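You operate a simulated robot arm through the tools that you are given. There is no shell and no other tool. Be economical: measure what you need, move in short steps, check, and stop when the job is done.

The job below is to be done with a simulated robot arm. You get a single attempt, and the scene is never put back.

Task
Take one side shot of the red sneaker in the light box.
Fine: the one on the table; on the round plate, door shut, meter on OK; backdrop, zoom and tone as they are. Set down upright: what you pick out.

Only the result counts: the job must be done as asked and must still hold three seconds after the hand-in. Knocking over, shifting, dropping, spilling or breaking anything else fails it.

Robot
A 6-joint arm with a two-finger parallel gripper on a trunk, on a base that drives. Base frame: it is fixed to the floor where the robot stands at the start and does not move with it; the origin is under the middle of the robot, x ahead of it, y to its left, z up. Units: m, degrees, N and s.
With the tool pointing down near the work surface it reaches from about 0.28 to 0.68 m from the robot's upright axis, wherever it stands. Its first joint turns from -166.0 to 166.0 degrees. Places, roughly: backdrop knob [0.4, 0.1, 0.7]; light box door [0.4, 0.2, 0.9]; tone switch [0.5, 0.2, 1.3]; top of the round white plate [0.6, 0.3, 0.8]; zoom dial [0.4, 0.2, 1.3]. Payload 4.1 kg.
The TCP is the grasp point between the finger pads, 0.023 m short of the fingertips. In the tool frame z runs along the fingers and y along their closing line. Largest opening 0.094 m; finger width 0.038, thickness 0.01; the body of the gripper, 0.054 by 0.096 m, starts 0.039 m behind the TCP.
Orientation is told as [roll, pitch, yaw] about the base's x, y, z axes, in that order, counted from this pose: with the fingers straight down and closing along the base's y, the tool's x points along the base's -x, its y along +y and its z along -z.

Tools
- The arm moves only by the tool arm_command. Its argument "plan" is a list of rows, each a list of 7 numbers: the turn, a rotation vector about the tool's x, y, z in degrees, then the shift along the tool's x, y, z in m, then the gripper command, from -1 (shut) to 1 (fully open), values between in proportion. In form: [[ax, ay, az, tx, ty, tz, claw], ...]. A call has 1 to 8 rows; each row shifts and turns the commanded pose from where the row before left it, along the tool's axes as they then stand. Rows are played at 5 a second. More than 0.05 m and 8.6 degrees between two rows, or a gripper value outside its range, and nothing of the call is played. A pose out of reach is approached as far as the arm can. The call stops where the force on the tool passes 60 N (or 10 N more than at its start, if that is more) or the arm is blocked; 0.2 s more then pass. Each finger travels about 0.045 m/s and halts on what it meets, pressing with about 33 N; the grip force reading is that of the motor and also rises with nothing between the fingers. The clock runs only during rows and for 0.2 s after the last one: add rows that do not move to give the fingers time. It gives the time, the measured TCP pose, the force on the tool (base axes), the opening and the grip force at its end, in the units of the frame above (readings bear some noise), with the torque about the TCP (base axes, N m) and any sound that the robot's microphone picked up.
- Cameras (640 x 400 px; columns grow to the right, rows downward): "scene" is now at [-0.0157, 0.1331, 1.4322]; the picture's right is [-0.58, -0.81, 0.00], its down [-0.76, 0.54, -0.36] and it looks along [0.29, -0.21, -0.93] (base axes); focal length 214 px, centre (320, 200). "wrist" rides on the gripper at [0.086, 0.016, -0.074] in the tool frame; the picture's right is [-0.18, 0.98, 0.00], its down [-0.58, -0.11, -0.81] and it looks along [-0.79, -0.15, 0.59] (tool axes); focal length 243 px, centre (320, 200). There is no depth. A picture from a camera that has moved, and an enlarged one, comes with that camera's place and axes in the base frame and with its lens.
- capture(camera): a new picture of that camera. It takes no simulated time.
- slide_trunk(by): slides the trunk up (or, below 0, down) by that many m; the arm and the scene camera ride with it, the base frame stays. It gives what a move gives, with no picture.
- base_move(legs): drives the robot by 1 to 6 legs, each [ahead, turn to the left] in m and degrees, along the robot's own axes; the way and the turn of a leg run together, so that a leg with both is an arc; at most 1.5 m and 180 degrees a leg. The arm and the cameras ride along, it lands a little off, and it stops where it bumps. It gives what a move gives.
- aim_head(pan, tilt): turns the head with the scene camera to pan (to the left, within 155 degrees either way) and tilt (down, from -29 to 69), counted from straight ahead of the robot. It gives what a move gives.
- close_up(camera, box): a new picture of the part [left, top, right, bottom] of that camera's present view, enlarged. It takes no simulated time.
- finish_job(): hands the job in; it is judged then, once.

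Go step by step. Nothing tells you exact positions but the pictures and the camera data: compare them with the known pose of the tool, close in by small moves and look again before you grip or let go. The budget is 120 turns and 98 pictures, counting those below and the enlarged ones. Unless the task says otherwise, let go and move clear before handing in, and close with one line.

The tools are called after "Emit:" as name(argument=value, ...) on one line, values as JSON. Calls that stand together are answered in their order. arm_command: Moves the arm, as the interface text tells. Its arguments: {"type":"object","properties":{"plan":{"type":"array"}},"required":["plan"]} The other tools are called the same way: slide_trunk (by) slides the trunk up or down; base_move (legs) drives the base; aim_head (pan, tilt) turns the head that bears the scene camera; capture (camera) takes a picture; close_up (camera, box) takes an enlarged picture of a part of a camera's view; finish_job () hands the job in.

At the start:

```text
clock: 0.0
position: [0.3272, 0.2701, 1.1941]
tool_rot: [0.0, 0.1, 0.0]
force: [0.2, -0.1, -0.6]
torque: [0.03, -0.03, 0.0]
gripper_width: 0.0939
grip_force: 0.1
trunk travel left (down, up): [-0.425, 0.165]
robot x, y, heading: [-0.0019, 0.0038, -0.0]
head pan, tilt: [-35.7, 68.8]
```

scene: 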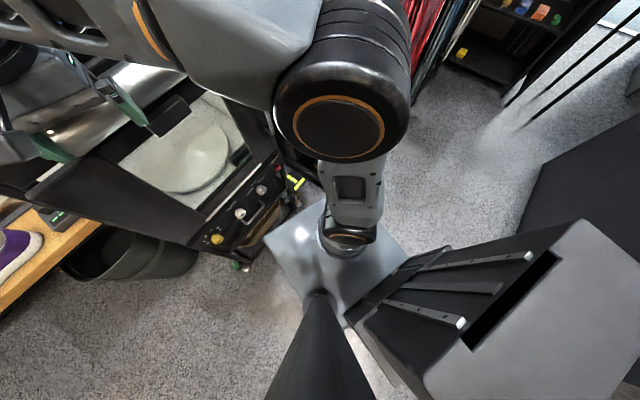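
wrist: 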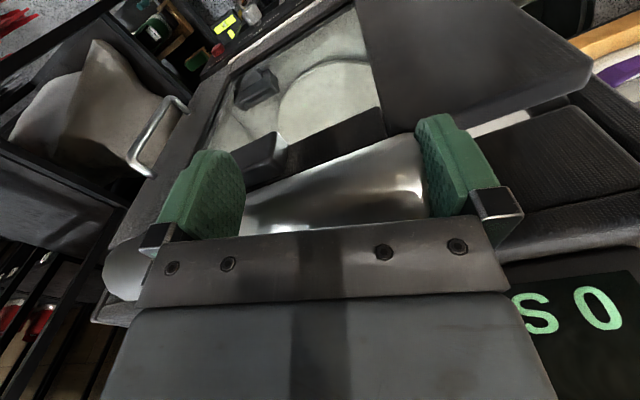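

I see part of the light box on the left, with a table beside it; I need a wider view. I'll turn the head to look ahead-left.

Emit:
aim_head(pan=25, tilt=25)

Emit:
capture(camera="scene")

Emit:
aim_head(pan=100, tilt=35)

Emit:
capture(camera="scene")

```text
clock: 1.3
position: [0.3254, 0.27, 1.1946]
tool_rot: [0.1, 0.0, 0.1]
force: [-0.5, 0.6, 0.4]
torque: [0.02, 0.02, -0.02]
gripper_width: 0.0939
grip_force: 0.1
trunk travel left (down, up): [-0.425, 0.165]
robot x, y, heading: [-0.0032, -0.0013, -0.1]
head pan, tilt: [25.0, 25.0]
```

```text
95 pictures are left
camera scene: at [0.0224, 0.2045, 1.4916], right [0.42, -0.91, 0.0], down [-0.38, -0.18, -0.91], along [0.82, 0.38, -0.42], focal length 214 px, centre (320, 200)
```

scene: 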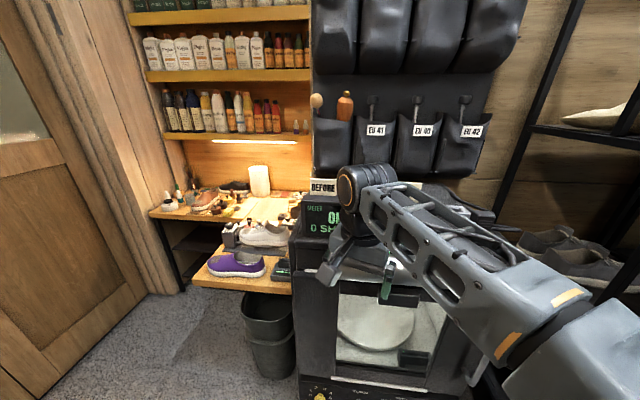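

```text
clock: 2.8
position: [0.3251, 0.2706, 1.1949]
tool_rot: [0.0, 0.0, 0.0]
force: [0.5, -0.8, 0.5]
torque: [-0.03, -0.03, -0.01]
gripper_width: 0.094
grip_force: 0.1
trunk travel left (down, up): [-0.425, 0.165]
robot x, y, heading: [-0.0014, 0.0, 0.2]
head pan, tilt: [100.0, 35.0]
```

```text
94 pictures are left
camera scene: at [-0.0764, 0.2524, 1.4759], right [0.98, 0.17, 0.0], down [0.1, -0.56, -0.82], along [-0.14, 0.81, -0.57], focal length 214 px, centre (320, 200)
```

scene: 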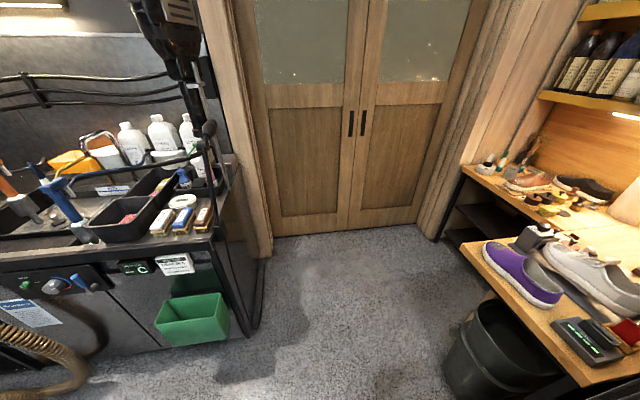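

There's a workbench left with purple and grey shoes, and a sink behind-left. No red sneaker seen yet, so I look the rest of the way round.

Emit:
aim_head(pan=-45, tilt=25)

Emit:
capture(camera="scene")

Emit:
aim_head(pan=-115, tilt=30)

Emit:
capture(camera="scene")

Emit:
aim_head(pan=60, tilt=45)

Emit:
capture(camera="scene")

```text
clock: 5.1
position: [0.3257, 0.27, 1.1944]
tool_rot: [0.0, 0.1, 0.0]
force: [-0.5, -0.5, -1.8]
torque: [-0.01, 0.01, 0.0]
gripper_width: 0.094
grip_force: 0.0
trunk travel left (down, up): [-0.425, 0.165]
robot x, y, heading: [0.002, -0.0015, 0.1]
head pan, tilt: [-45.0, 25.0]
```

```text
93 pictures are left
camera scene: at [0.004, 0.1005, 1.4917], right [-0.71, -0.71, 0.0], down [-0.3, 0.3, -0.91], along [0.64, -0.64, -0.42], focal length 214 px, centre (320, 200)
```

scene: 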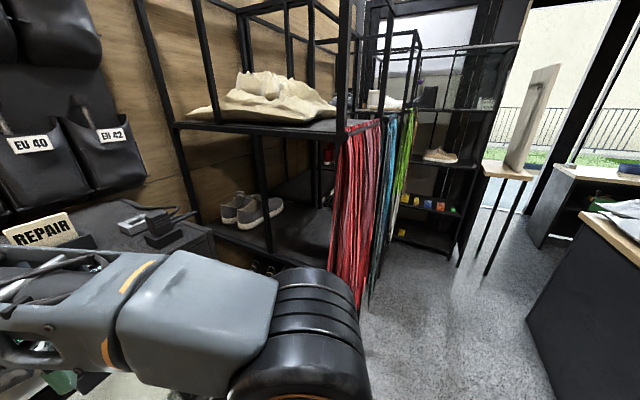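

```text
clock: 6.5
position: [0.3256, 0.2708, 1.1946]
tool_rot: [0.0, 0.0, 0.0]
force: [-0.2, 0.1, -0.4]
torque: [0.01, -0.02, -0.03]
gripper_width: 0.094
grip_force: 0.0
trunk travel left (down, up): [-0.425, 0.165]
robot x, y, heading: [-0.0015, -0.0002, -0.2]
head pan, tilt: [-115.0, 30.0]
```

```text
92 pictures are left
camera scene: at [-0.0993, 0.0836, 1.4837], right [-0.91, 0.42, 0.0], down [0.21, 0.45, -0.87], along [-0.37, -0.79, -0.5], focal length 214 px, centre (320, 200)
```

scene: 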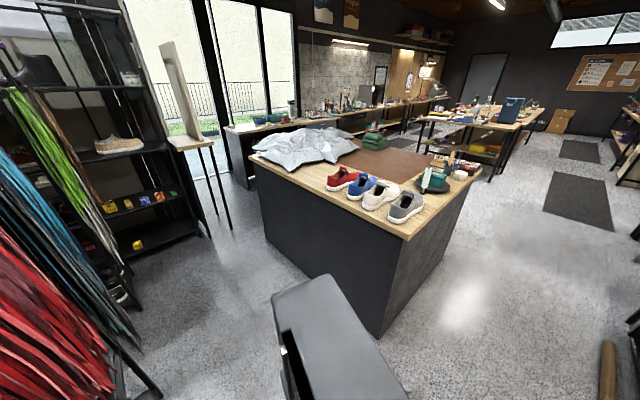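

```text
clock: 9.1
position: [0.3258, 0.2698, 1.1942]
tool_rot: [0.0, 0.0, 0.0]
force: [1.1, -0.6, -0.3]
torque: [0.0, 0.0, 0.01]
gripper_width: 0.0942
grip_force: 0.1
trunk travel left (down, up): [-0.425, 0.165]
robot x, y, heading: [-0.0035, -0.0006, 0.0]
head pan, tilt: [60.0, 45.0]
```

```text
91 pictures are left
camera scene: at [-0.0204, 0.2361, 1.4611], right [0.87, -0.5, 0.0], down [-0.35, -0.61, -0.71], along [0.35, 0.61, -0.71], focal length 214 px, centre (320, 200)
```

scene: 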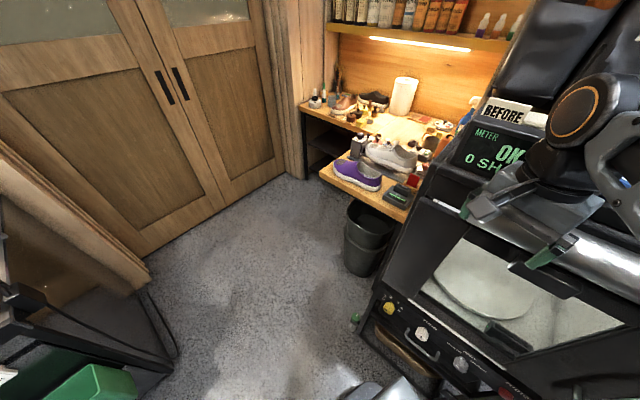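

A red sneaker stands in a row on the counter behind-right. I look closely at the light box front first and then at the row.

Emit:
close_up(camera="scene", box=[350, 90, 640, 400])

Emit:
close_up(camera="scene", box=[290, 60, 490, 220])

Emit:
aim_head(pan=-110, tilt=20)

Emit:
close_up(camera="scene", box=[200, 110, 500, 290])

Emit:
close_up(camera="scene", box=[290, 20, 640, 180])

```text
1.29 times, centred on (495, 245) of scene
camera zoom: at [-0.0204, 0.2361, 1.4611], right [0.87, -0.5, 0.0], down [-0.35, -0.61, -0.71], along [0.35, 0.61, -0.71], focal length 277 px, centre (94, 142)
```

zoom: 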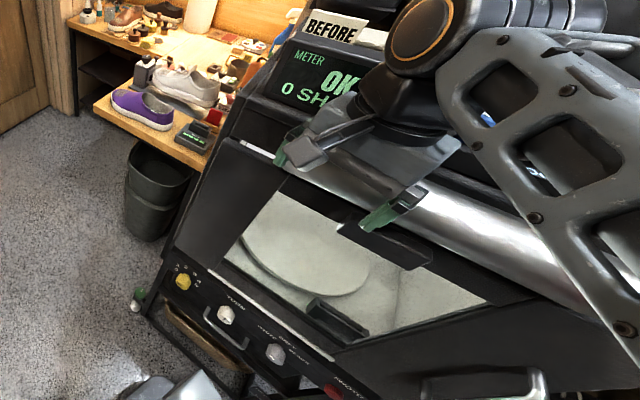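

```text
2.50 times, centred on (390, 140) of scene
camera zoom: at [-0.0204, 0.2361, 1.4611], right [0.87, -0.5, 0.0], down [-0.35, -0.61, -0.71], along [0.35, 0.61, -0.71], focal length 536 px, centre (145, 350)
```

zoom: 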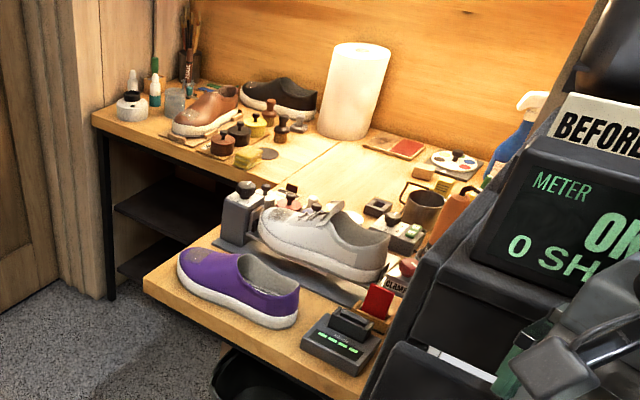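

```text
clock: 11.7
position: [0.326, 0.2691, 1.1956]
tool_rot: [0.0, 0.0, 0.0]
force: [0.2, 0.0, -0.4]
torque: [0.02, 0.02, -0.04]
gripper_width: 0.0942
grip_force: 0.1
trunk travel left (down, up): [-0.425, 0.165]
robot x, y, heading: [0.0004, 0.0025, -0.1]
head pan, tilt: [-110.0, 20.0]
```

```text
2.13 times, centred on (350, 200) of scene
camera zoom: at [-0.093, 0.0781, 1.4997], right [-0.94, 0.34, 0.0], down [0.12, 0.32, -0.94], along [-0.32, -0.88, -0.34], focal length 458 px, centre (256, 200)
```

zoom: 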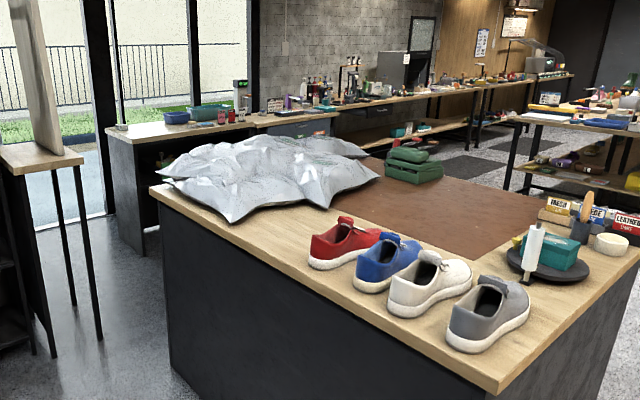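

```text
1.83 times, centred on (465, 100) of scene
camera zoom: at [-0.093, 0.0781, 1.4997], right [-0.94, 0.34, 0.0], down [0.12, 0.32, -0.94], along [-0.32, -0.88, -0.34], focal length 392 px, centre (55, 383)
```

zoom: 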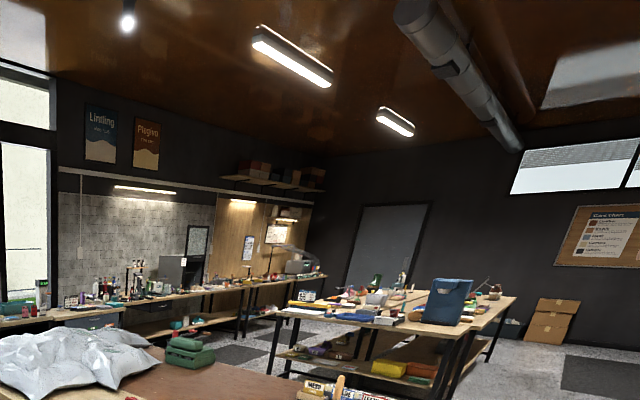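

The red sneaker to use is the one in the row on the counter. Before driving I want to understand the light box, so I look again with both cameras.

Emit:
aim_head(pan=20, tilt=55)

Emit:
close_up(camera="scene", box=[160, 20, 640, 320])

Emit:
close_up(camera="wrist", box=[100, 0, 640, 240])

```text
clock: 13.8
position: [0.3249, 0.2699, 1.1955]
tool_rot: [0.0, 0.0, 0.1]
force: [-0.1, 0.0, 0.9]
torque: [-0.01, 0.01, 0.0]
gripper_width: 0.0941
grip_force: 0.0
trunk travel left (down, up): [-0.425, 0.165]
robot x, y, heading: [0.0011, -0.0017, -0.0]
head pan, tilt: [20.0, 55.0]
```

```text
1.33 times, centred on (400, 170) of scene
camera zoom: at [0.0066, 0.1903, 1.4476], right [0.34, -0.94, 0.0], down [-0.77, -0.28, -0.57], along [0.54, 0.2, -0.82], focal length 286 px, centre (213, 240)
```

zoom: 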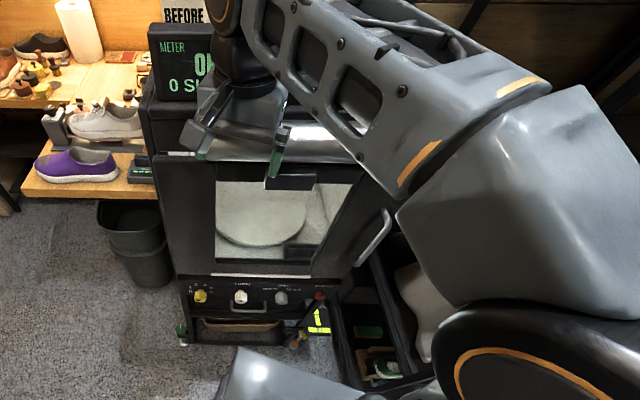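

```text
1.19 times, centred on (370, 120) of wrist
camera zoom: at [0.2378, 0.2866, 1.2687], right [0.18, 0.98, 0.0], down [0.58, -0.11, 0.81], along [0.79, -0.15, -0.59], focal length 288 px, centre (261, 295)
```

zoom: 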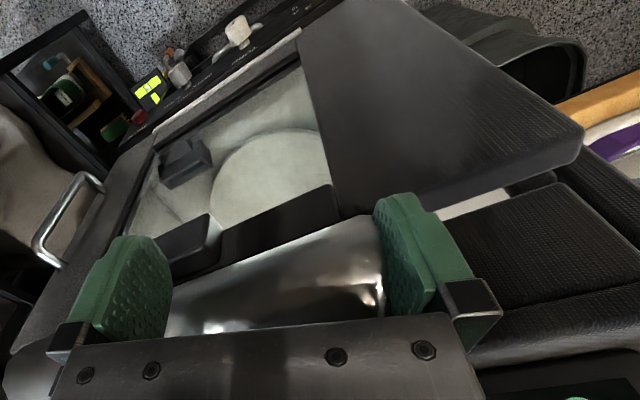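

The box front has a window with a handle on its right; the arm hides details. Before moving the base I check the floor around and behind the robot.

Emit:
aim_head(pan=-120, tilt=60)

Emit:
capture(camera="scene")

Emit:
aim_head(pan=150, tilt=45)

Emit:
capture(camera="scene")

```text
clock: 16.0
position: [0.3265, 0.269, 1.1946]
tool_rot: [0.0, 0.0, -0.1]
force: [-0.8, -0.1, -0.1]
torque: [0.05, -0.01, 0.0]
gripper_width: 0.0941
grip_force: 0.0
trunk travel left (down, up): [-0.425, 0.165]
robot x, y, heading: [-0.0005, 0.0004, -0.1]
head pan, tilt: [-120.0, 60.0]
```

```text
84 pictures are left
camera scene: at [-0.0944, 0.1079, 1.4416], right [-0.87, 0.5, 0.0], down [0.43, 0.75, -0.5], along [-0.25, -0.43, -0.87], focal length 214 px, centre (320, 200)
```

scene: 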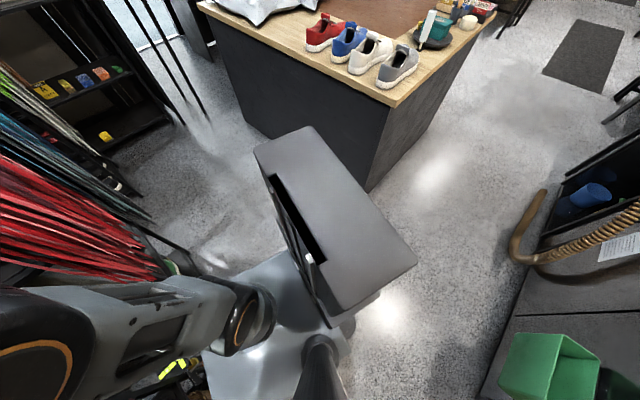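

```text
clock: 19.8
position: [0.3262, 0.2693, 1.1942]
tool_rot: [0.0, 0.0, 0.1]
force: [-0.4, 0.8, -0.9]
torque: [-0.04, 0.01, -0.01]
gripper_width: 0.0942
grip_force: 0.0
trunk travel left (down, up): [-0.425, 0.165]
robot x, y, heading: [0.0004, 0.0008, -0.0]
head pan, tilt: [150.0, 45.0]
```

```text
83 pictures are left
camera scene: at [-0.1315, 0.2063, 1.4611], right [0.5, 0.87, 0.0], down [0.61, -0.35, -0.71], along [-0.61, 0.35, -0.71], focal length 214 px, centre (320, 200)
```

scene: 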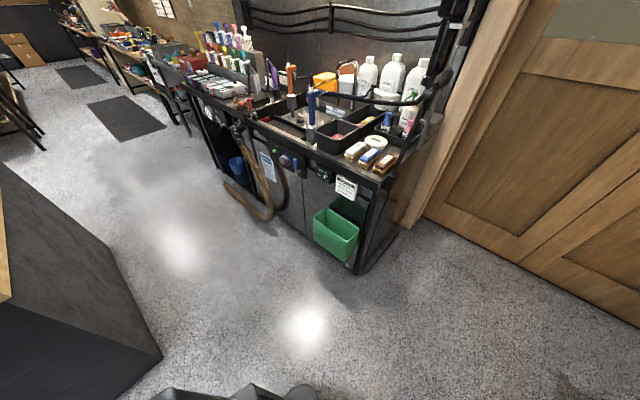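

The grey cart box is the robot itself; the counter corner is near (-0.86,-0.49), top about 0.77, red sneaker near (-0.87,-1.18). I back off and turn right, then look back at the light box unobstructed.

Emit:
base_move(legs=[[-0.3, 0], [0, -90]])

Emit:
aim_head(pan=105, tilt=30)

Emit:
capture(camera="scene")

```text
clock: 25.6
position: [-0.0236, -0.3202, 1.1939]
tool_rot: [0.0, 0.0, -88.7]
force: [0.1, -0.1, 0.2]
torque: [0.0, 0.03, 0.0]
gripper_width: 0.0941
grip_force: 0.0
trunk travel left (down, up): [-0.425, 0.165]
robot x, y, heading: [-0.3001, 0.0011, -88.5]
head pan, tilt: [150.0, 45.0]
```

```text
clock: 26.7
position: [-0.0238, -0.3205, 1.1953]
tool_rot: [0.0, 0.0, -88.7]
force: [-0.6, 0.1, -0.2]
torque: [0.01, -0.01, 0.02]
gripper_width: 0.094
grip_force: 0.1
trunk travel left (down, up): [-0.425, 0.165]
robot x, y, heading: [-0.2991, -0.0022, -88.7]
head pan, tilt: [105.0, 30.0]
```

```text
82 pictures are left
camera scene: at [-0.0493, 0.0879, 1.4836], right [0.28, -0.96, 0.0], down [-0.48, -0.14, -0.87], along [0.83, 0.24, -0.5], focal length 214 px, centre (320, 200)
```

scene: 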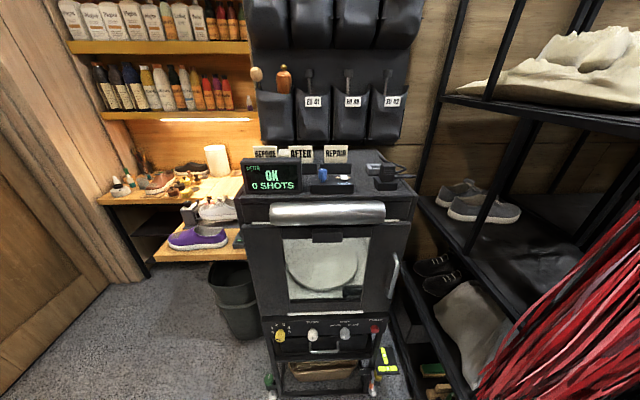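

Emit:
close_up(camera="scene", box=[225, 135, 425, 260])

Emit:
close_up(camera="scene", box=[230, 220, 430, 345])

Emit:
close_up(camera="scene", box=[255, 300, 405, 394])

```text
3.20 times, centred on (325, 198) of scene
camera zoom: at [-0.0493, 0.0879, 1.4836], right [0.28, -0.96, 0.0], down [-0.48, -0.14, -0.87], along [0.83, 0.24, -0.5], focal length 686 px, centre (304, 208)
```

zoom: 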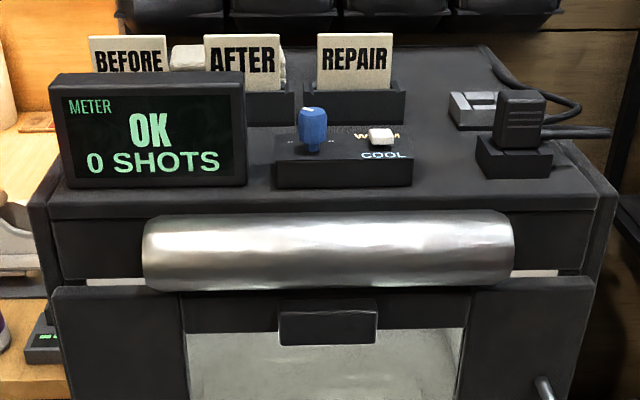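

```text
3.20 times, centred on (330, 282) of scene
camera zoom: at [-0.0493, 0.0879, 1.4836], right [0.28, -0.96, 0.0], down [-0.48, -0.14, -0.87], along [0.83, 0.24, -0.5], focal length 686 px, centre (288, -64)
```

zoom: 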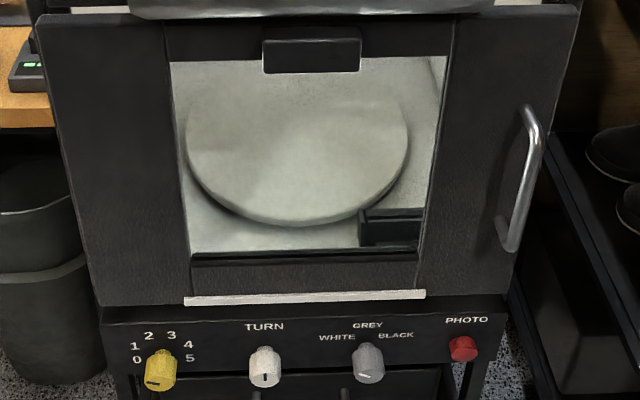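

```text
4.26 times, centred on (330, 347) of scene
camera zoom: at [-0.0493, 0.0879, 1.4836], right [0.28, -0.96, 0.0], down [-0.48, -0.14, -0.87], along [0.83, 0.24, -0.5], focal length 913 px, centre (277, -426)
```

zoom: 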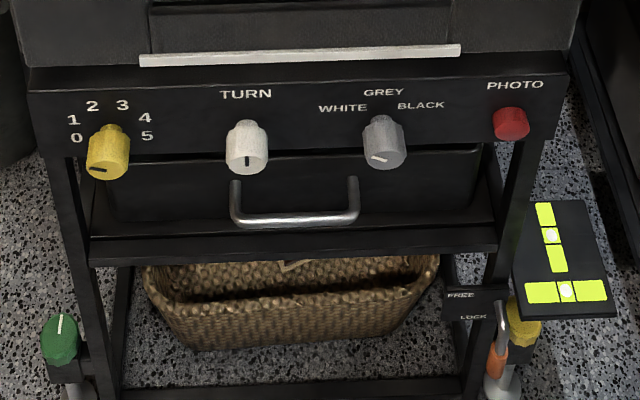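

The box (yawed about 17° to my frame) has a left-hinged door with a bar handle near (0.405, 0.007, 0.90–1.08), TURN knob and PHOTO button below. I'll open the door first: move to stand about 0.65 m from the handle, facing it.

Emit:
base_move(legs=[[0.17, 0], [0, 105.5]])

Emit:
aim_head(pan=0, tilt=35)

Emit:
capture(camera="scene")

```text
clock: 32.7
position: [-0.0663, 0.1833, 1.1948]
tool_rot: [-0.1, 0.0, 17.3]
force: [0.2, 1.1, 0.8]
torque: [0.01, 0.03, 0.0]
gripper_width: 0.0939
grip_force: 0.1
trunk travel left (down, up): [-0.425, 0.165]
robot x, y, heading: [-0.298, -0.1717, 17.4]
head pan, tilt: [105.0, 30.0]
```

```text
clock: 34.5
position: [-0.0665, 0.1837, 1.1947]
tool_rot: [0.0, 0.0, 17.3]
force: [-0.6, -0.1, -1.0]
torque: [0.01, 0.02, 0.01]
gripper_width: 0.0941
grip_force: 0.1
trunk travel left (down, up): [-0.425, 0.165]
robot x, y, heading: [-0.2968, -0.1694, 17.1]
head pan, tilt: [0.0, 35.0]
```

```text
78 pictures are left
camera scene: at [-0.3206, -0.0052, 1.4759], right [0.3, -0.95, 0.0], down [-0.55, -0.17, -0.82], along [0.78, 0.25, -0.57], focal length 214 px, centre (320, 200)
```

scene: 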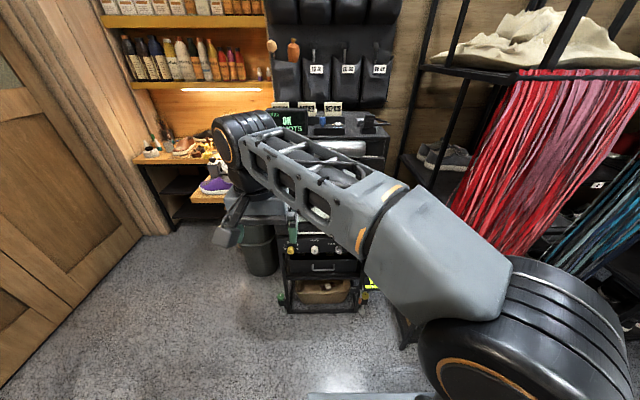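

The arm is clear of the box now. I'll bring the tool across to the handle's line while tilting it toward horizontal.

Emit:
arm_command(plan=[[0, -8.2, 0, 0, -0.038, 0, 1], [0, -8.2, 0, 0, -0.038, 0, 1], [0, -8.2, 0, 0, -0.038, 0, 1], [0, -8.2, 0, 0, -0.038, 0, 1], [0, -8.2, 0, 0, -0.038, 0, 1], [0, -8.2, 0, 0, -0.038, 0, 1], [0, -8.2, 0, 0, -0.038, 0, 1], [0, -8.2, 0, 0, -0.038, 0, 1]])

Emit:
arm_command(plan=[[0, -8.2, 0, 0, 0, 0, 1], [0, -8.2, 0, 0, 0, 0, 1], [0, -8, 0, 0, 0, 0, 1], [0, 0, 0, 0.04, 0, 0, 1], [0, 0, 0, 0.04, 0, 0, 1], [0, 0, 0, 0.04, 0, 0, 1], [0, 0, 0, 0.04, 0, 0, 1], [0, 0, 0, 0.04, 0, 0, 1]])

Emit:
capture(camera="scene")

Emit:
capture(camera="wrist")

```text
clock: 36.0
position: [0.0343, -0.0236, 1.1297]
tool_rot: [-3.2, -40.0, 21.5]
force: [0.6, 1.2, 1.3]
torque: [0.0, 0.06, 0.02]
gripper_width: 0.0939
grip_force: 0.0
trunk travel left (down, up): [-0.425, 0.165]
robot x, y, heading: [-0.2974, -0.1688, 17.6]
head pan, tilt: [0.0, 35.0]
stopped in row 7: the arm was blocked; the commanded pose is now the measured one
```

```text
clock: 36.8
position: [0.0487, -0.0157, 1.0811]
tool_rot: [-7.7, -53.6, 25.9]
force: [-0.8, 0.8, -0.6]
torque: [0.01, -0.07, 0.01]
gripper_width: 0.0939
grip_force: 0.0
trunk travel left (down, up): [-0.425, 0.165]
robot x, y, heading: [-0.2949, -0.171, 17.2]
head pan, tilt: [0.0, 35.0]
stopped in row 3: the arm was blocked; the commanded pose is now the measured one
```

```text
77 pictures are left
camera scene: at [-0.3206, -0.0052, 1.4751], right [0.3, -0.95, 0.0], down [-0.55, -0.17, -0.82], along [0.78, 0.25, -0.57], focal length 214 px, centre (320, 200)
```

scene: 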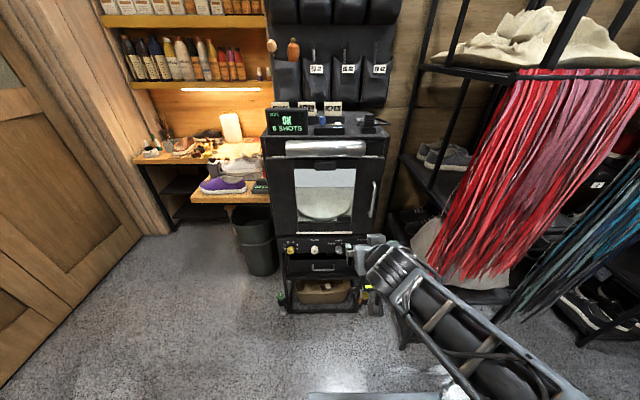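

```text
76 pictures are left
camera wrist: at [-0.061, -0.0396, 1.0542], right [-0.23, 0.97, 0.07], down [-0.28, -0.13, 0.95], along [0.93, 0.2, 0.3], focal length 243 px, centre (320, 200)
```

wrist: 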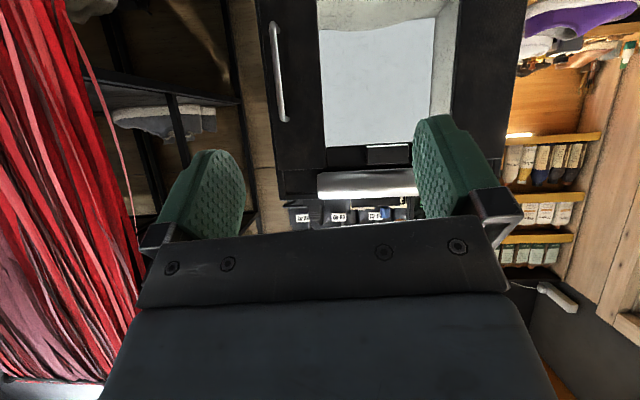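

The tool got too close to the robot's own column, so that pose was blocked. I extend forward while finishing the tilt.

Emit:
arm_command(plan=[[0, 0, 0, -0.023, 0, 0.032, 1], [0, 0, 0, -0.02, 0, 0.032, 1], [0, -8.2, 0, -0.01, 0, 0.03, 1], [0, -8.2, 0, -0.01, 0, 0.035, 1], [0, -8.2, 0, -0.005, 0, 0.035, 1], [0, -8.2, 0, 0, 0, 0.03, 1]])

```text
clock: 38.2
position: [0.2214, 0.0435, 1.0589]
tool_rot: [-39.2, -80.8, 55.9]
force: [-0.5, 0.2, 0.0]
torque: [0.02, -0.01, 0.03]
gripper_width: 0.0942
grip_force: 0.0
out of reach, approached as far as the arm can: row 3, 4, 6
trunk travel left (down, up): [-0.425, 0.165]
robot x, y, heading: [-0.2974, -0.1719, 17.5]
head pan, tilt: [0.0, 35.0]
```

Tool is now near level at (0.22,0.04,1.06). I shift right to the handle's line, correct the small roll and look.

Emit:
arm_command(plan=[[0, -3, 3, 0.02, -0.045, 0, 1], [0, -3, 3, 0.03, -0.044, 0, 1]])

Emit:
capture(camera="wrist")

Emit:
capture(camera="scene")

```text
refused: row 2 steps farther than a row can; nothing moved
```

```text
75 pictures are left
camera wrist: at [0.1369, 0.0262, 0.9813], right [-0.27, 0.96, 0.08], down [-0.68, -0.25, 0.68], along [0.68, 0.13, 0.72], focal length 243 px, centre (320, 200)
```

wrist: 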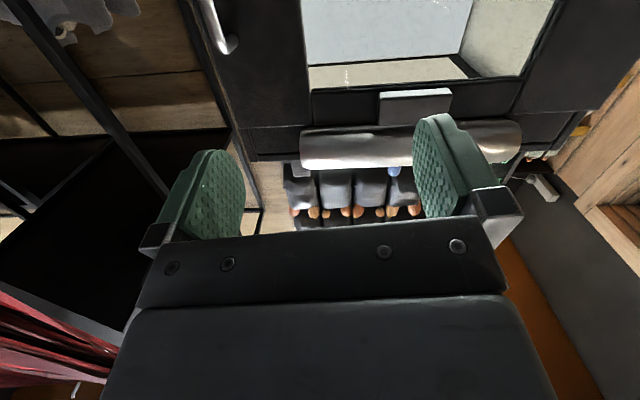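

```text
74 pictures are left
camera scene: at [-0.3207, -0.005, 1.4759], right [0.3, -0.95, 0.0], down [-0.55, -0.17, -0.82], along [0.78, 0.25, -0.57], focal length 214 px, centre (320, 200)
```

scene: 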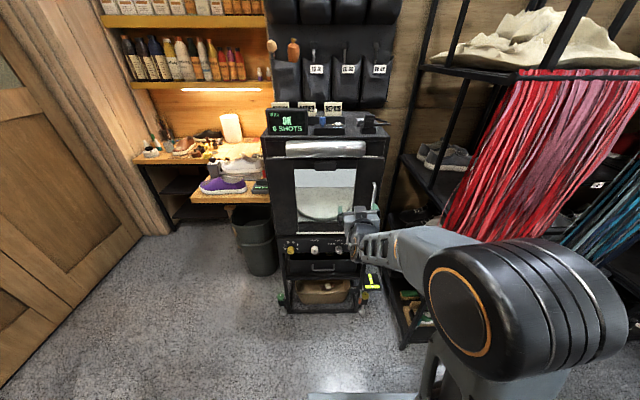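

The handle top shows at about (0.404,0.01,1.04), as computed. I shift over in smaller rows.

Emit:
arm_command(plan=[[0, -2, 2, 0.015, -0.03, 0, 1], [0, -2, 2, 0.02, -0.03, 0, 1], [0, -2, 2, 0.025, -0.028, 0, 1], [0, 0, 0, 0, 0, 0.03, 1]])

Emit:
capture(camera="wrist")

Emit:
close_up(camera="scene", box=[260, 130, 420, 290])

```text
clock: 39.2
position: [0.2205, 0.0657, 1.0123]
tool_rot: [12.5, -88.9, 4.0]
force: [0.8, -0.9, 0.1]
torque: [0.02, 0.02, 0.0]
gripper_width: 0.0941
grip_force: 0.1
out of reach, approached as far as the arm can: row 1, 2, 3, 4
trunk travel left (down, up): [-0.425, 0.165]
robot x, y, heading: [-0.2965, -0.1649, 17.9]
head pan, tilt: [0.0, 35.0]
```

```text
73 pictures are left
camera wrist: at [0.1418, 0.0602, 0.9261], right [-0.28, 0.94, 0.19], down [-0.73, -0.33, 0.6], along [0.63, 0.03, 0.78], focal length 243 px, centre (320, 200)
```

wrist: 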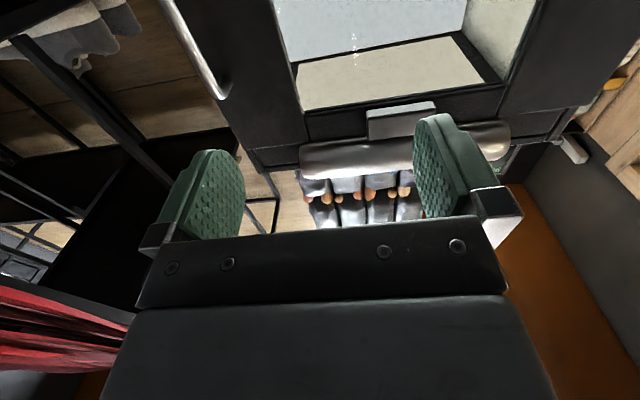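

```text
2.50 times, centred on (340, 210) of scene
camera zoom: at [-0.3207, -0.0055, 1.4759], right [0.3, -0.95, 0.0], down [-0.55, -0.17, -0.82], along [0.78, 0.25, -0.57], focal length 536 px, centre (270, 175)
```

zoom: 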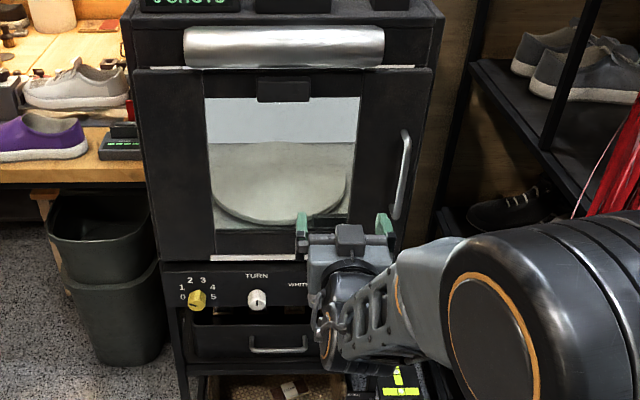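

Fully level seems beyond the wrist's range here. I'll use about 40° downward tilt instead, back up slightly and re-center.

Emit:
arm_command(plan=[[0, 8, 0, 0, 0, -0.02, 1], [0, 8, 0, 0, 0, -0.02, 1], [0, 8, 0, 0, 0, 0, 1], [0, 8, 0, 0, 0, 0, 1], [0, 8, -3, 0, 0, 0, 1], [0, 0, -3, 0, -0.03, 0, 1], [0, 0, 0, 0, -0.03, 0, 1], [0, 0, 0, 0, -0.03, 0, 1]])

```text
clock: 41.0
position: [0.2146, -0.0303, 1.0226]
tool_rot: [-6.8, -48.6, 25.6]
force: [0.0, 0.0, -0.6]
torque: [0.0, -0.02, -0.02]
gripper_width: 0.094
grip_force: 0.0
trunk travel left (down, up): [-0.425, 0.165]
robot x, y, heading: [-0.2976, -0.1725, 17.6]
head pan, tilt: [0.0, 35.0]
```

All reached. Next I level the finger line, lower a little and approach to about 6 cm short of the handle.

Emit:
arm_command(plan=[[0, 0, 1.5, -0.016, -0.0045, 0.0295, 1], [0, 0, 1.5, -0.016, -0.0045, 0.0295, 1], [0, 0, 1.5, -0.016, -0.0045, 0.0295, 1], [0, 0, 1.5, -0.016, -0.0045, 0.0295, 1]])

Emit:
capture(camera="wrist")

Emit:
close_up(camera="scene", box=[280, 140, 440, 240])

```text
clock: 42.0
position: [0.3444, -0.0069, 0.9928]
tool_rot: [0.1, -48.9, 16.6]
force: [-0.1, 0.1, -0.2]
torque: [0.01, -0.01, 0.02]
gripper_width: 0.094
grip_force: 0.0
trunk travel left (down, up): [-0.425, 0.165]
robot x, y, heading: [-0.2956, -0.1712, 17.3]
head pan, tilt: [0.0, 35.0]
```

```text
71 pictures are left
camera wrist: at [0.2306, -0.0225, 0.9759], right [-0.17, 0.98, 0.14], down [-0.18, -0.17, 0.97], along [0.97, 0.14, 0.21], focal length 243 px, centre (320, 200)
```

wrist: 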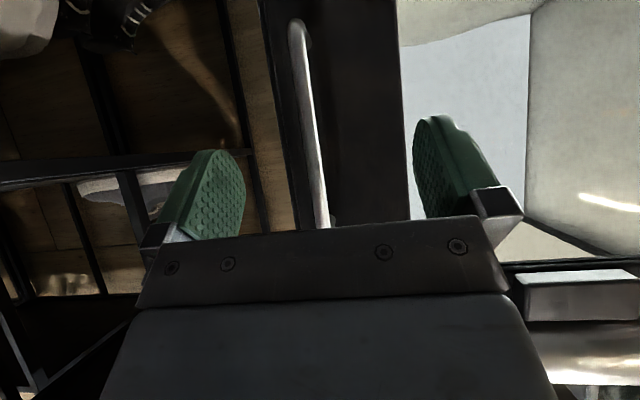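

```text
4.00 times, centred on (360, 190) of scene
camera zoom: at [-0.3204, -0.0052, 1.4759], right [0.3, -0.95, 0.0], down [-0.55, -0.17, -0.82], along [0.78, 0.25, -0.57], focal length 858 px, centre (160, 240)
```

zoom: 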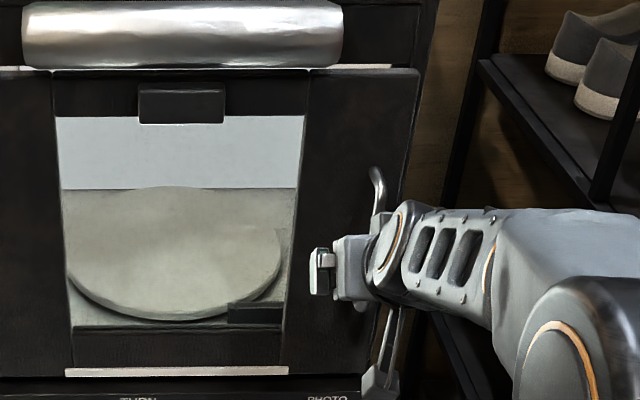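

The bar lies between the fingers. I advance 6 cm level and close.

Emit:
arm_command(plan=[[0, 0, 0, -0.0132, 0, 0.015, 1], [0, 0, 0, -0.0132, 0, 0.015, 1], [0, 0, 0, -0.0132, 0, 0.015, 1], [0, 0, 0, 0, 0, 0, 1]])

Emit:
capture(camera="wrist")

```text
clock: 43.0
position: [0.4016, 0.0114, 0.9923]
tool_rot: [0.2, -48.8, 16.6]
force: [-0.6, 0.7, -0.8]
torque: [0.0, -0.02, 0.03]
gripper_width: 0.0939
grip_force: 0.1
trunk travel left (down, up): [-0.425, 0.165]
robot x, y, heading: [-0.2965, -0.1741, 17.6]
head pan, tilt: [0.0, 35.0]
```

```text
69 pictures are left
camera wrist: at [0.2876, -0.0047, 0.976], right [-0.17, 0.98, 0.14], down [-0.18, -0.17, 0.97], along [0.97, 0.14, 0.21], focal length 243 px, centre (320, 200)
```

wrist: 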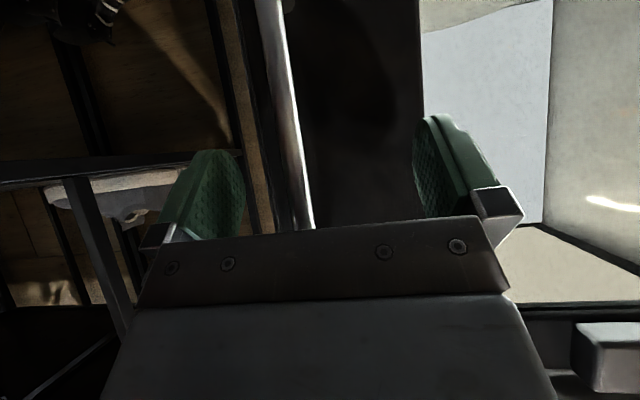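

Emit:
arm_command(plan=[[0, 0, 0, 0, -0.006, 0, -1], [0, 0, 0, 0, 0, 0, -1], [0, 0, 0, 0, 0, 0, -1], [0, 0, 0, 0, 0, 0, -1], [0, 0, 0, 0, 0, 0, -1], [0, 0, 0, 0, 0, 0, -1]])

```text
clock: 44.4
position: [0.4048, 0.0001, 0.9936]
tool_rot: [0.3, -48.9, 16.3]
force: [6.4, -30.3, 0.2]
torque: [-0.95, 0.18, -0.37]
gripper_width: 0.012
grip_force: 45.4
trunk travel left (down, up): [-0.425, 0.165]
robot x, y, heading: [-0.3003, -0.1728, 17.2]
head pan, tilt: [0.0, 35.0]
```

Gripped on the 12 mm bar. I relieve the side load, then pull the first ~10° of arc.

Emit:
arm_command(plan=[[0, 0, 0, 0, -0.006, 0, -1], [0, 0, 0, 0.0121, 0.001, -0.0138, -1], [0, 0, 0, 0.0121, 0.003, -0.0138, -1], [0, 0, 0, 0.0121, 0.004, -0.0138, -1], [0, 0, 0, 0.0121, 0.006, -0.0138, -1]])

```text
clock: 45.6
position: [0.3306, -0.0102, 0.9929]
tool_rot: [0.2, -48.9, 16.6]
force: [0.3, -16.1, 0.3]
torque: [-0.43, 0.24, 0.09]
gripper_width: 0.012
grip_force: 44.7
trunk travel left (down, up): [-0.425, 0.165]
robot x, y, heading: [-0.295, -0.1697, 17.3]
head pan, tilt: [0.0, 35.0]
```

The door swings. Continue to about 35–40°.

Emit:
arm_command(plan=[[0, 0, 0, 0.0235, 0.008, -0.0267, -1], [0, 0, 0, 0.0227, 0.014, -0.0258, -1], [0, 0, 0, 0.0217, 0.018, -0.0247, -1], [0, 0, 0, 0.0206, 0.021, -0.0234, -1], [0, 0, 0, 0.0193, 0.0234, -0.022, -1], [0, 0, 0, 0.0178, 0.0255, -0.0203, -1]])

Emit:
capture(camera="scene")

```text
clock: 47.0
position: [0.1356, 0.0321, 0.993]
tool_rot: [0.3, -48.9, 16.2]
force: [-18.9, -40.2, 7.7]
torque: [0.46, -0.04, -0.26]
gripper_width: 0.0117
grip_force: 45.3
out of reach, approached as far as the arm can: row 3, 4
trunk travel left (down, up): [-0.425, 0.165]
robot x, y, heading: [-0.2942, -0.1748, 17.3]
head pan, tilt: [0.0, 35.0]
```

```text
68 pictures are left
camera scene: at [-0.3236, -0.0114, 1.4765], right [0.3, -0.95, 0.0], down [-0.55, -0.17, -0.82], along [0.78, 0.25, -0.57], focal length 214 px, centre (320, 200)
```

scene: 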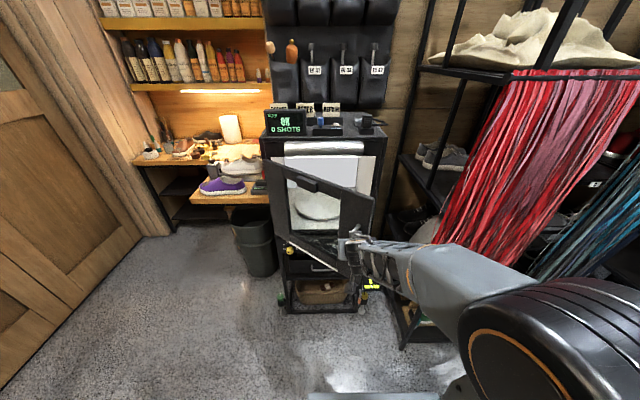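

The door is about 40° open. I ease off, release the bar and back away, then will push from the inside edge.

Emit:
arm_command(plan=[[0, 0, 0, 0, -0.007, 0, -1], [0, 0, 0, 0, 0, 0, -0.3], [0, 0, 0, 0, 0, 0, -0.3], [0, 0, 0, 0, 0, 0, -0.3], [0, 0, 0, 0.02, 0, -0.023, -0.3], [0, 0, 0, 0.02, 0, -0.023, -0.3]])

Emit:
capture(camera="wrist")

```text
clock: 48.4
position: [0.082, 0.012, 0.9932]
tool_rot: [0.1, -48.9, 16.6]
force: [-0.2, -0.6, -0.3]
torque: [0.01, 0.0, -0.01]
gripper_width: 0.0325
grip_force: 0.2
trunk travel left (down, up): [-0.425, 0.165]
robot x, y, heading: [-0.2919, -0.1713, 17.2]
head pan, tilt: [0.0, 35.0]
```

```text
67 pictures are left
camera wrist: at [-0.0319, -0.004, 0.9766], right [-0.17, 0.98, 0.14], down [-0.18, -0.17, 0.97], along [0.97, 0.14, 0.21], focal length 243 px, centre (320, 200)
```

wrist: 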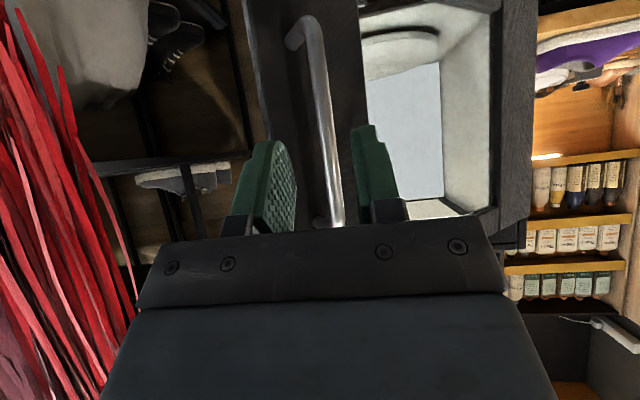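

Now I close the fingers, go around the door's free edge to its inner face.

Emit:
arm_command(plan=[[0, 0, 0, 0, -0.045, 0, -1], [0, 0, 0, 0, -0.048, 0, -1], [0, 0, 0, 0, -0.048, 0, -1], [0, 0, 0, -0.026, 0, 0.03, -1], [0, 0, 0, -0.026, 0, 0.03, -1], [0, 0, 0, -0.026, 0, 0.03, -1]])

Emit:
capture(camera="scene")

Emit:
capture(camera="wrist")

```text
clock: 49.8
position: [0.2416, -0.0867, 0.9941]
tool_rot: [0.2, -48.7, 16.6]
force: [-0.5, -0.7, 0.3]
torque: [0.03, -0.02, -0.03]
gripper_width: 0.0
grip_force: 33.2
out of reach, approached as far as the arm can: row 1
trunk travel left (down, up): [-0.425, 0.165]
robot x, y, heading: [-0.2968, -0.1717, 17.6]
head pan, tilt: [0.0, 35.0]
```

```text
66 pictures are left
camera scene: at [-0.3204, -0.0056, 1.4759], right [0.3, -0.95, 0.0], down [-0.55, -0.17, -0.82], along [0.78, 0.25, -0.57], focal length 214 px, centre (320, 200)
```

scene: 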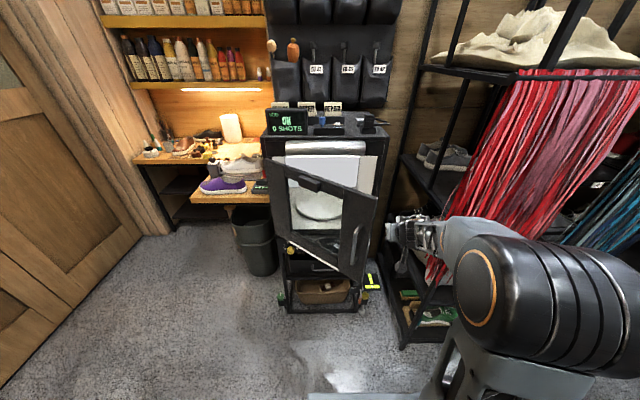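

```text
65 pictures are left
camera wrist: at [0.1277, -0.1038, 0.9769], right [-0.17, 0.98, 0.14], down [-0.18, -0.17, 0.97], along [0.97, 0.14, 0.21], focal length 243 px, centre (320, 200)
```

wrist: 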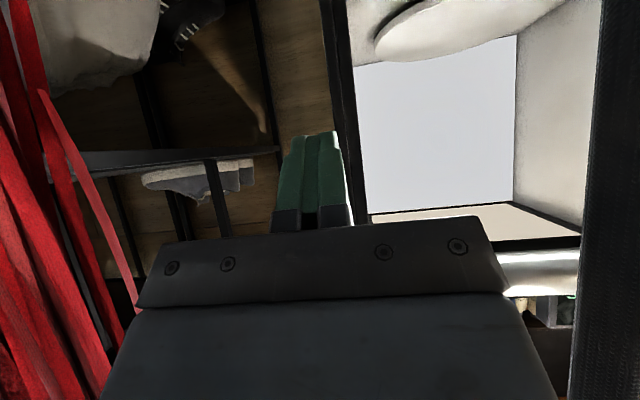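

Fingers are inside the door's edge. Sweep left to push the door open further.

Emit:
arm_command(plan=[[0, 0, 0, 0, 0.045, 0, -1], [0, 0, 0, 0, 0.045, 0, -1], [0, 0, 0, 0, 0.045, 0, -1], [0, 0, 0, 0, 0.045, 0, -1], [0, 0, 0, 0, 0.045, 0, -1], [0, 0, 0, 0, 0.045, 0, -1]])

Emit:
capture(camera="scene")

```text
clock: 50.3
position: [0.2299, -0.0471, 0.994]
tool_rot: [-0.3, -48.7, 15.9]
force: [0.5, 1.5, 0.0]
torque: [-0.06, 0.0, -0.06]
gripper_width: 0.0
grip_force: 33.2
out of reach, approached as far as the arm can: row 2
trunk travel left (down, up): [-0.425, 0.165]
robot x, y, heading: [-0.2959, -0.1716, 17.3]
head pan, tilt: [0.0, 35.0]
stopped in row 2: the force on the tool passed its limit at 65 N (the readings are from after the stop); the commanded pose is now the measured one
```

```text
64 pictures are left
camera scene: at [-0.3186, -0.0029, 1.4755], right [0.3, -0.95, 0.0], down [-0.55, -0.17, -0.82], along [0.78, 0.24, -0.57], focal length 214 px, centre (320, 200)
```

scene: 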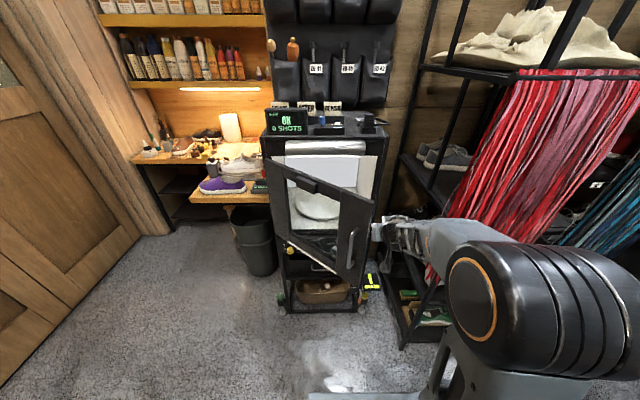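

The body pushed on the door's end rather than its inner face. I back off right, go in deeper and yaw the tool leftward so that the fingertips lead.

Emit:
arm_command(plan=[[0, 0, 0, 0, -0.03, 0, -1], [-6, 0, -5.3, -0.02, -0.01, 0.0225, -1], [-6, 0, -5.3, -0.02, 0, 0.0225, -1], [-6, 0, -5.3, -0.01, 0, 0.012, -1], [-6, 0, -5.3, 0, 0, 0, -1]])

Emit:
capture(camera="scene")

```text
clock: 51.5
position: [0.3095, -0.0597, 0.9932]
tool_rot: [-0.4, -48.7, 48.0]
force: [0.9, 0.4, -0.3]
torque: [-0.01, -0.01, 0.01]
gripper_width: 0.0
grip_force: 32.7
trunk travel left (down, up): [-0.425, 0.165]
robot x, y, heading: [-0.2974, -0.1711, 17.3]
head pan, tilt: [0.0, 35.0]
```

```text
63 pictures are left
camera scene: at [-0.3198, -0.0056, 1.4759], right [0.3, -0.96, 0.0], down [-0.55, -0.17, -0.82], along [0.78, 0.24, -0.57], focal length 214 px, centre (320, 200)
```

scene: 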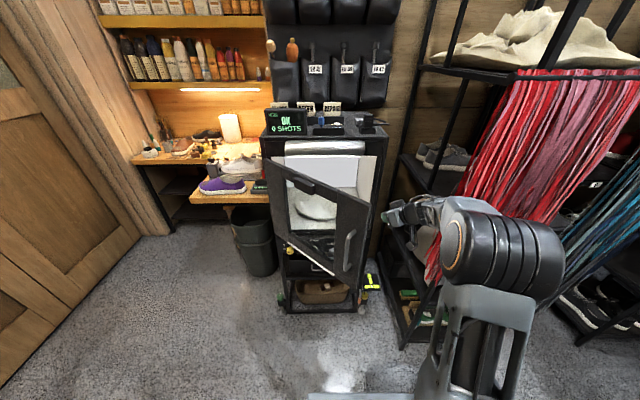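

Now the tool's side faces the inner face squarely; push along the tool's y.

Emit:
arm_command(plan=[[0, 0, 0, 0, 0.04, 0, -1], [0, 0, 0, -0.005, 0.04, 0.006, -1], [0, 0, 0, -0.005, 0.04, 0.006, -1], [0, 0, 0, -0.005, 0.04, 0.006, -1], [0, 0, 0, -0.005, 0.04, 0.006, -1], [0, 0, 0, -0.005, 0.04, 0.006, -1]])

Emit:
capture(camera="scene")

```text
clock: 52.9
position: [0.1557, 0.1324, 0.9908]
tool_rot: [-0.4, -48.7, 47.8]
force: [-0.1, -0.7, 0.0]
torque: [-0.03, -0.01, 0.01]
gripper_width: 0.0
grip_force: 33.4
trunk travel left (down, up): [-0.425, 0.165]
robot x, y, heading: [-0.2972, -0.173, 17.4]
head pan, tilt: [0.0, 35.0]
```

```text
62 pictures are left
camera scene: at [-0.32, -0.0054, 1.4759], right [0.3, -0.95, 0.0], down [-0.55, -0.17, -0.82], along [0.78, 0.24, -0.57], focal length 214 px, centre (320, 200)
```

scene: 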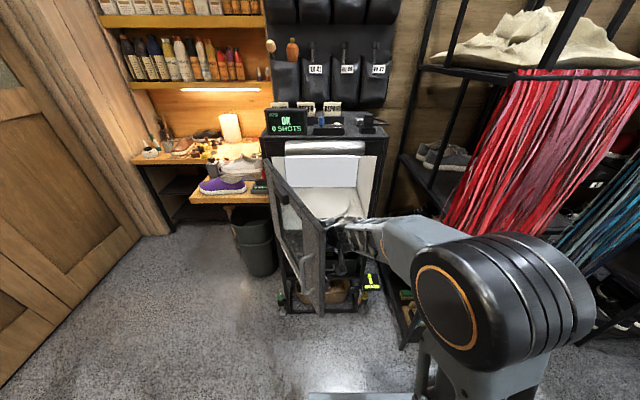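

Door about 75° open; keep pushing left.

Emit:
arm_command(plan=[[0, 0, 0, -0.012, 0.036, 0.014, -1], [0, 0, 0, -0.012, 0.036, 0.014, -1], [0, 0, 0, -0.012, 0.036, 0.014, -1], [0, 0, 0, -0.012, 0.036, 0.014, -1], [0, 0, 0, -0.012, 0.036, 0.014, -1]])

Emit:
capture(camera="scene")

```text
clock: 54.1
position: [0.088, 0.3217, 0.989]
tool_rot: [-3.7, -49.0, 52.0]
force: [-1.1, 0.6, -0.5]
torque: [0.1, -0.05, -0.07]
gripper_width: 0.0
grip_force: 32.9
out of reach, approached as far as the arm can: row 3, 4
trunk travel left (down, up): [-0.425, 0.165]
robot x, y, heading: [-0.3004, -0.1692, 17.1]
head pan, tilt: [0.0, 35.0]
```

```text
61 pictures are left
camera scene: at [-0.3201, -0.0053, 1.4758], right [0.3, -0.95, 0.0], down [-0.55, -0.17, -0.82], along [0.78, 0.24, -0.57], focal length 214 px, centre (320, 200)
```

scene: 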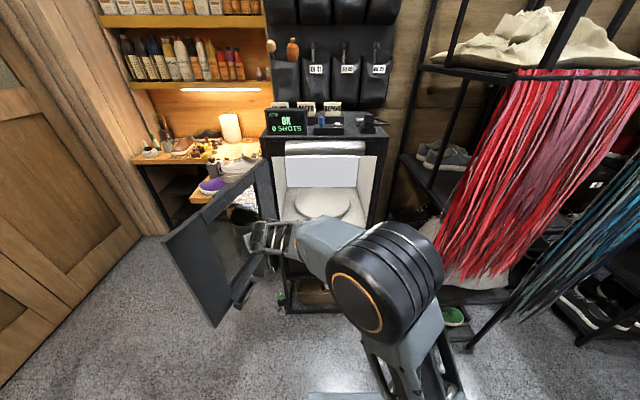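

The door is wide open (~110°). I retract the arm away from it and restore a central posture, tool tilting back down.

Emit:
arm_command(plan=[[0, 0, 0, 0, -0.045, 0, -1], [0, 0, 0, 0, -0.045, 0, -1], [0, 0, 0, 0, -0.045, 0, 0], [6, 0, 5.3, 0, -0.035, 0, 1], [6, 0, 5.3, 0, -0.035, 0, 1], [6, 0, 5.3, 0, -0.03, 0, 1], [6, 0, 5.3, 0, -0.03, 0, 1]])

Emit:
arm_command(plan=[[0, 8, 0, -0.03, 0, 0, 1], [0, 8, 0, -0.03, 0, 0, 1], [0, 8, 0, -0.03, 0, 0, 1], [0, 8, 0, -0.03, 0, -0.02, 1], [0, 8, 0, 0, 0, -0.03, 1], [0, 8, 0, 0, 0, -0.03, 1]])

Emit:
close_up(camera="scene", box=[160, 100, 400, 330])

```text
clock: 55.7
position: [0.2619, 0.1261, 0.9905]
tool_rot: [-0.1, -48.9, 15.7]
force: [-0.2, 0.8, -0.7]
torque: [-0.03, -0.02, 0.0]
gripper_width: 0.0941
grip_force: 0.1
trunk travel left (down, up): [-0.425, 0.165]
robot x, y, heading: [-0.2984, -0.1712, 17.3]
head pan, tilt: [0.0, 35.0]
```

```text
clock: 57.1
position: [0.2752, 0.1177, 1.1069]
tool_rot: [-0.1, -0.6, 15.6]
force: [0.9, 0.4, 0.2]
torque: [0.01, -0.02, 0.01]
gripper_width: 0.0939
grip_force: 0.0
out of reach, approached as far as the arm can: row 4, 5, 6
trunk travel left (down, up): [-0.425, 0.165]
robot x, y, heading: [-0.2964, -0.1713, 17.1]
head pan, tilt: [0.0, 35.0]
```

```text
1.74 times, centred on (280, 215) of scene
camera zoom: at [-0.3208, -0.006, 1.4759], right [0.3, -0.96, 0.0], down [-0.55, -0.17, -0.82], along [0.78, 0.24, -0.57], focal length 373 px, centre (390, 174)
```

zoom: 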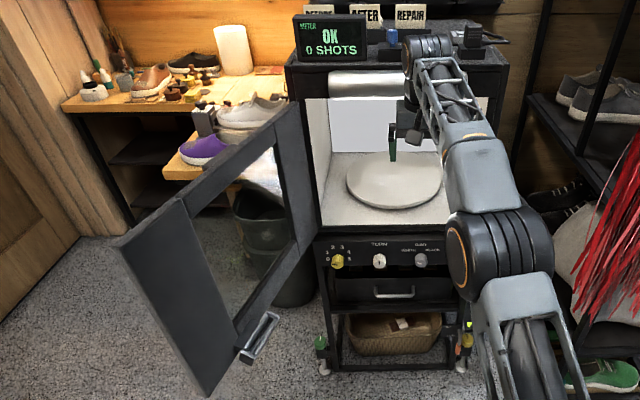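

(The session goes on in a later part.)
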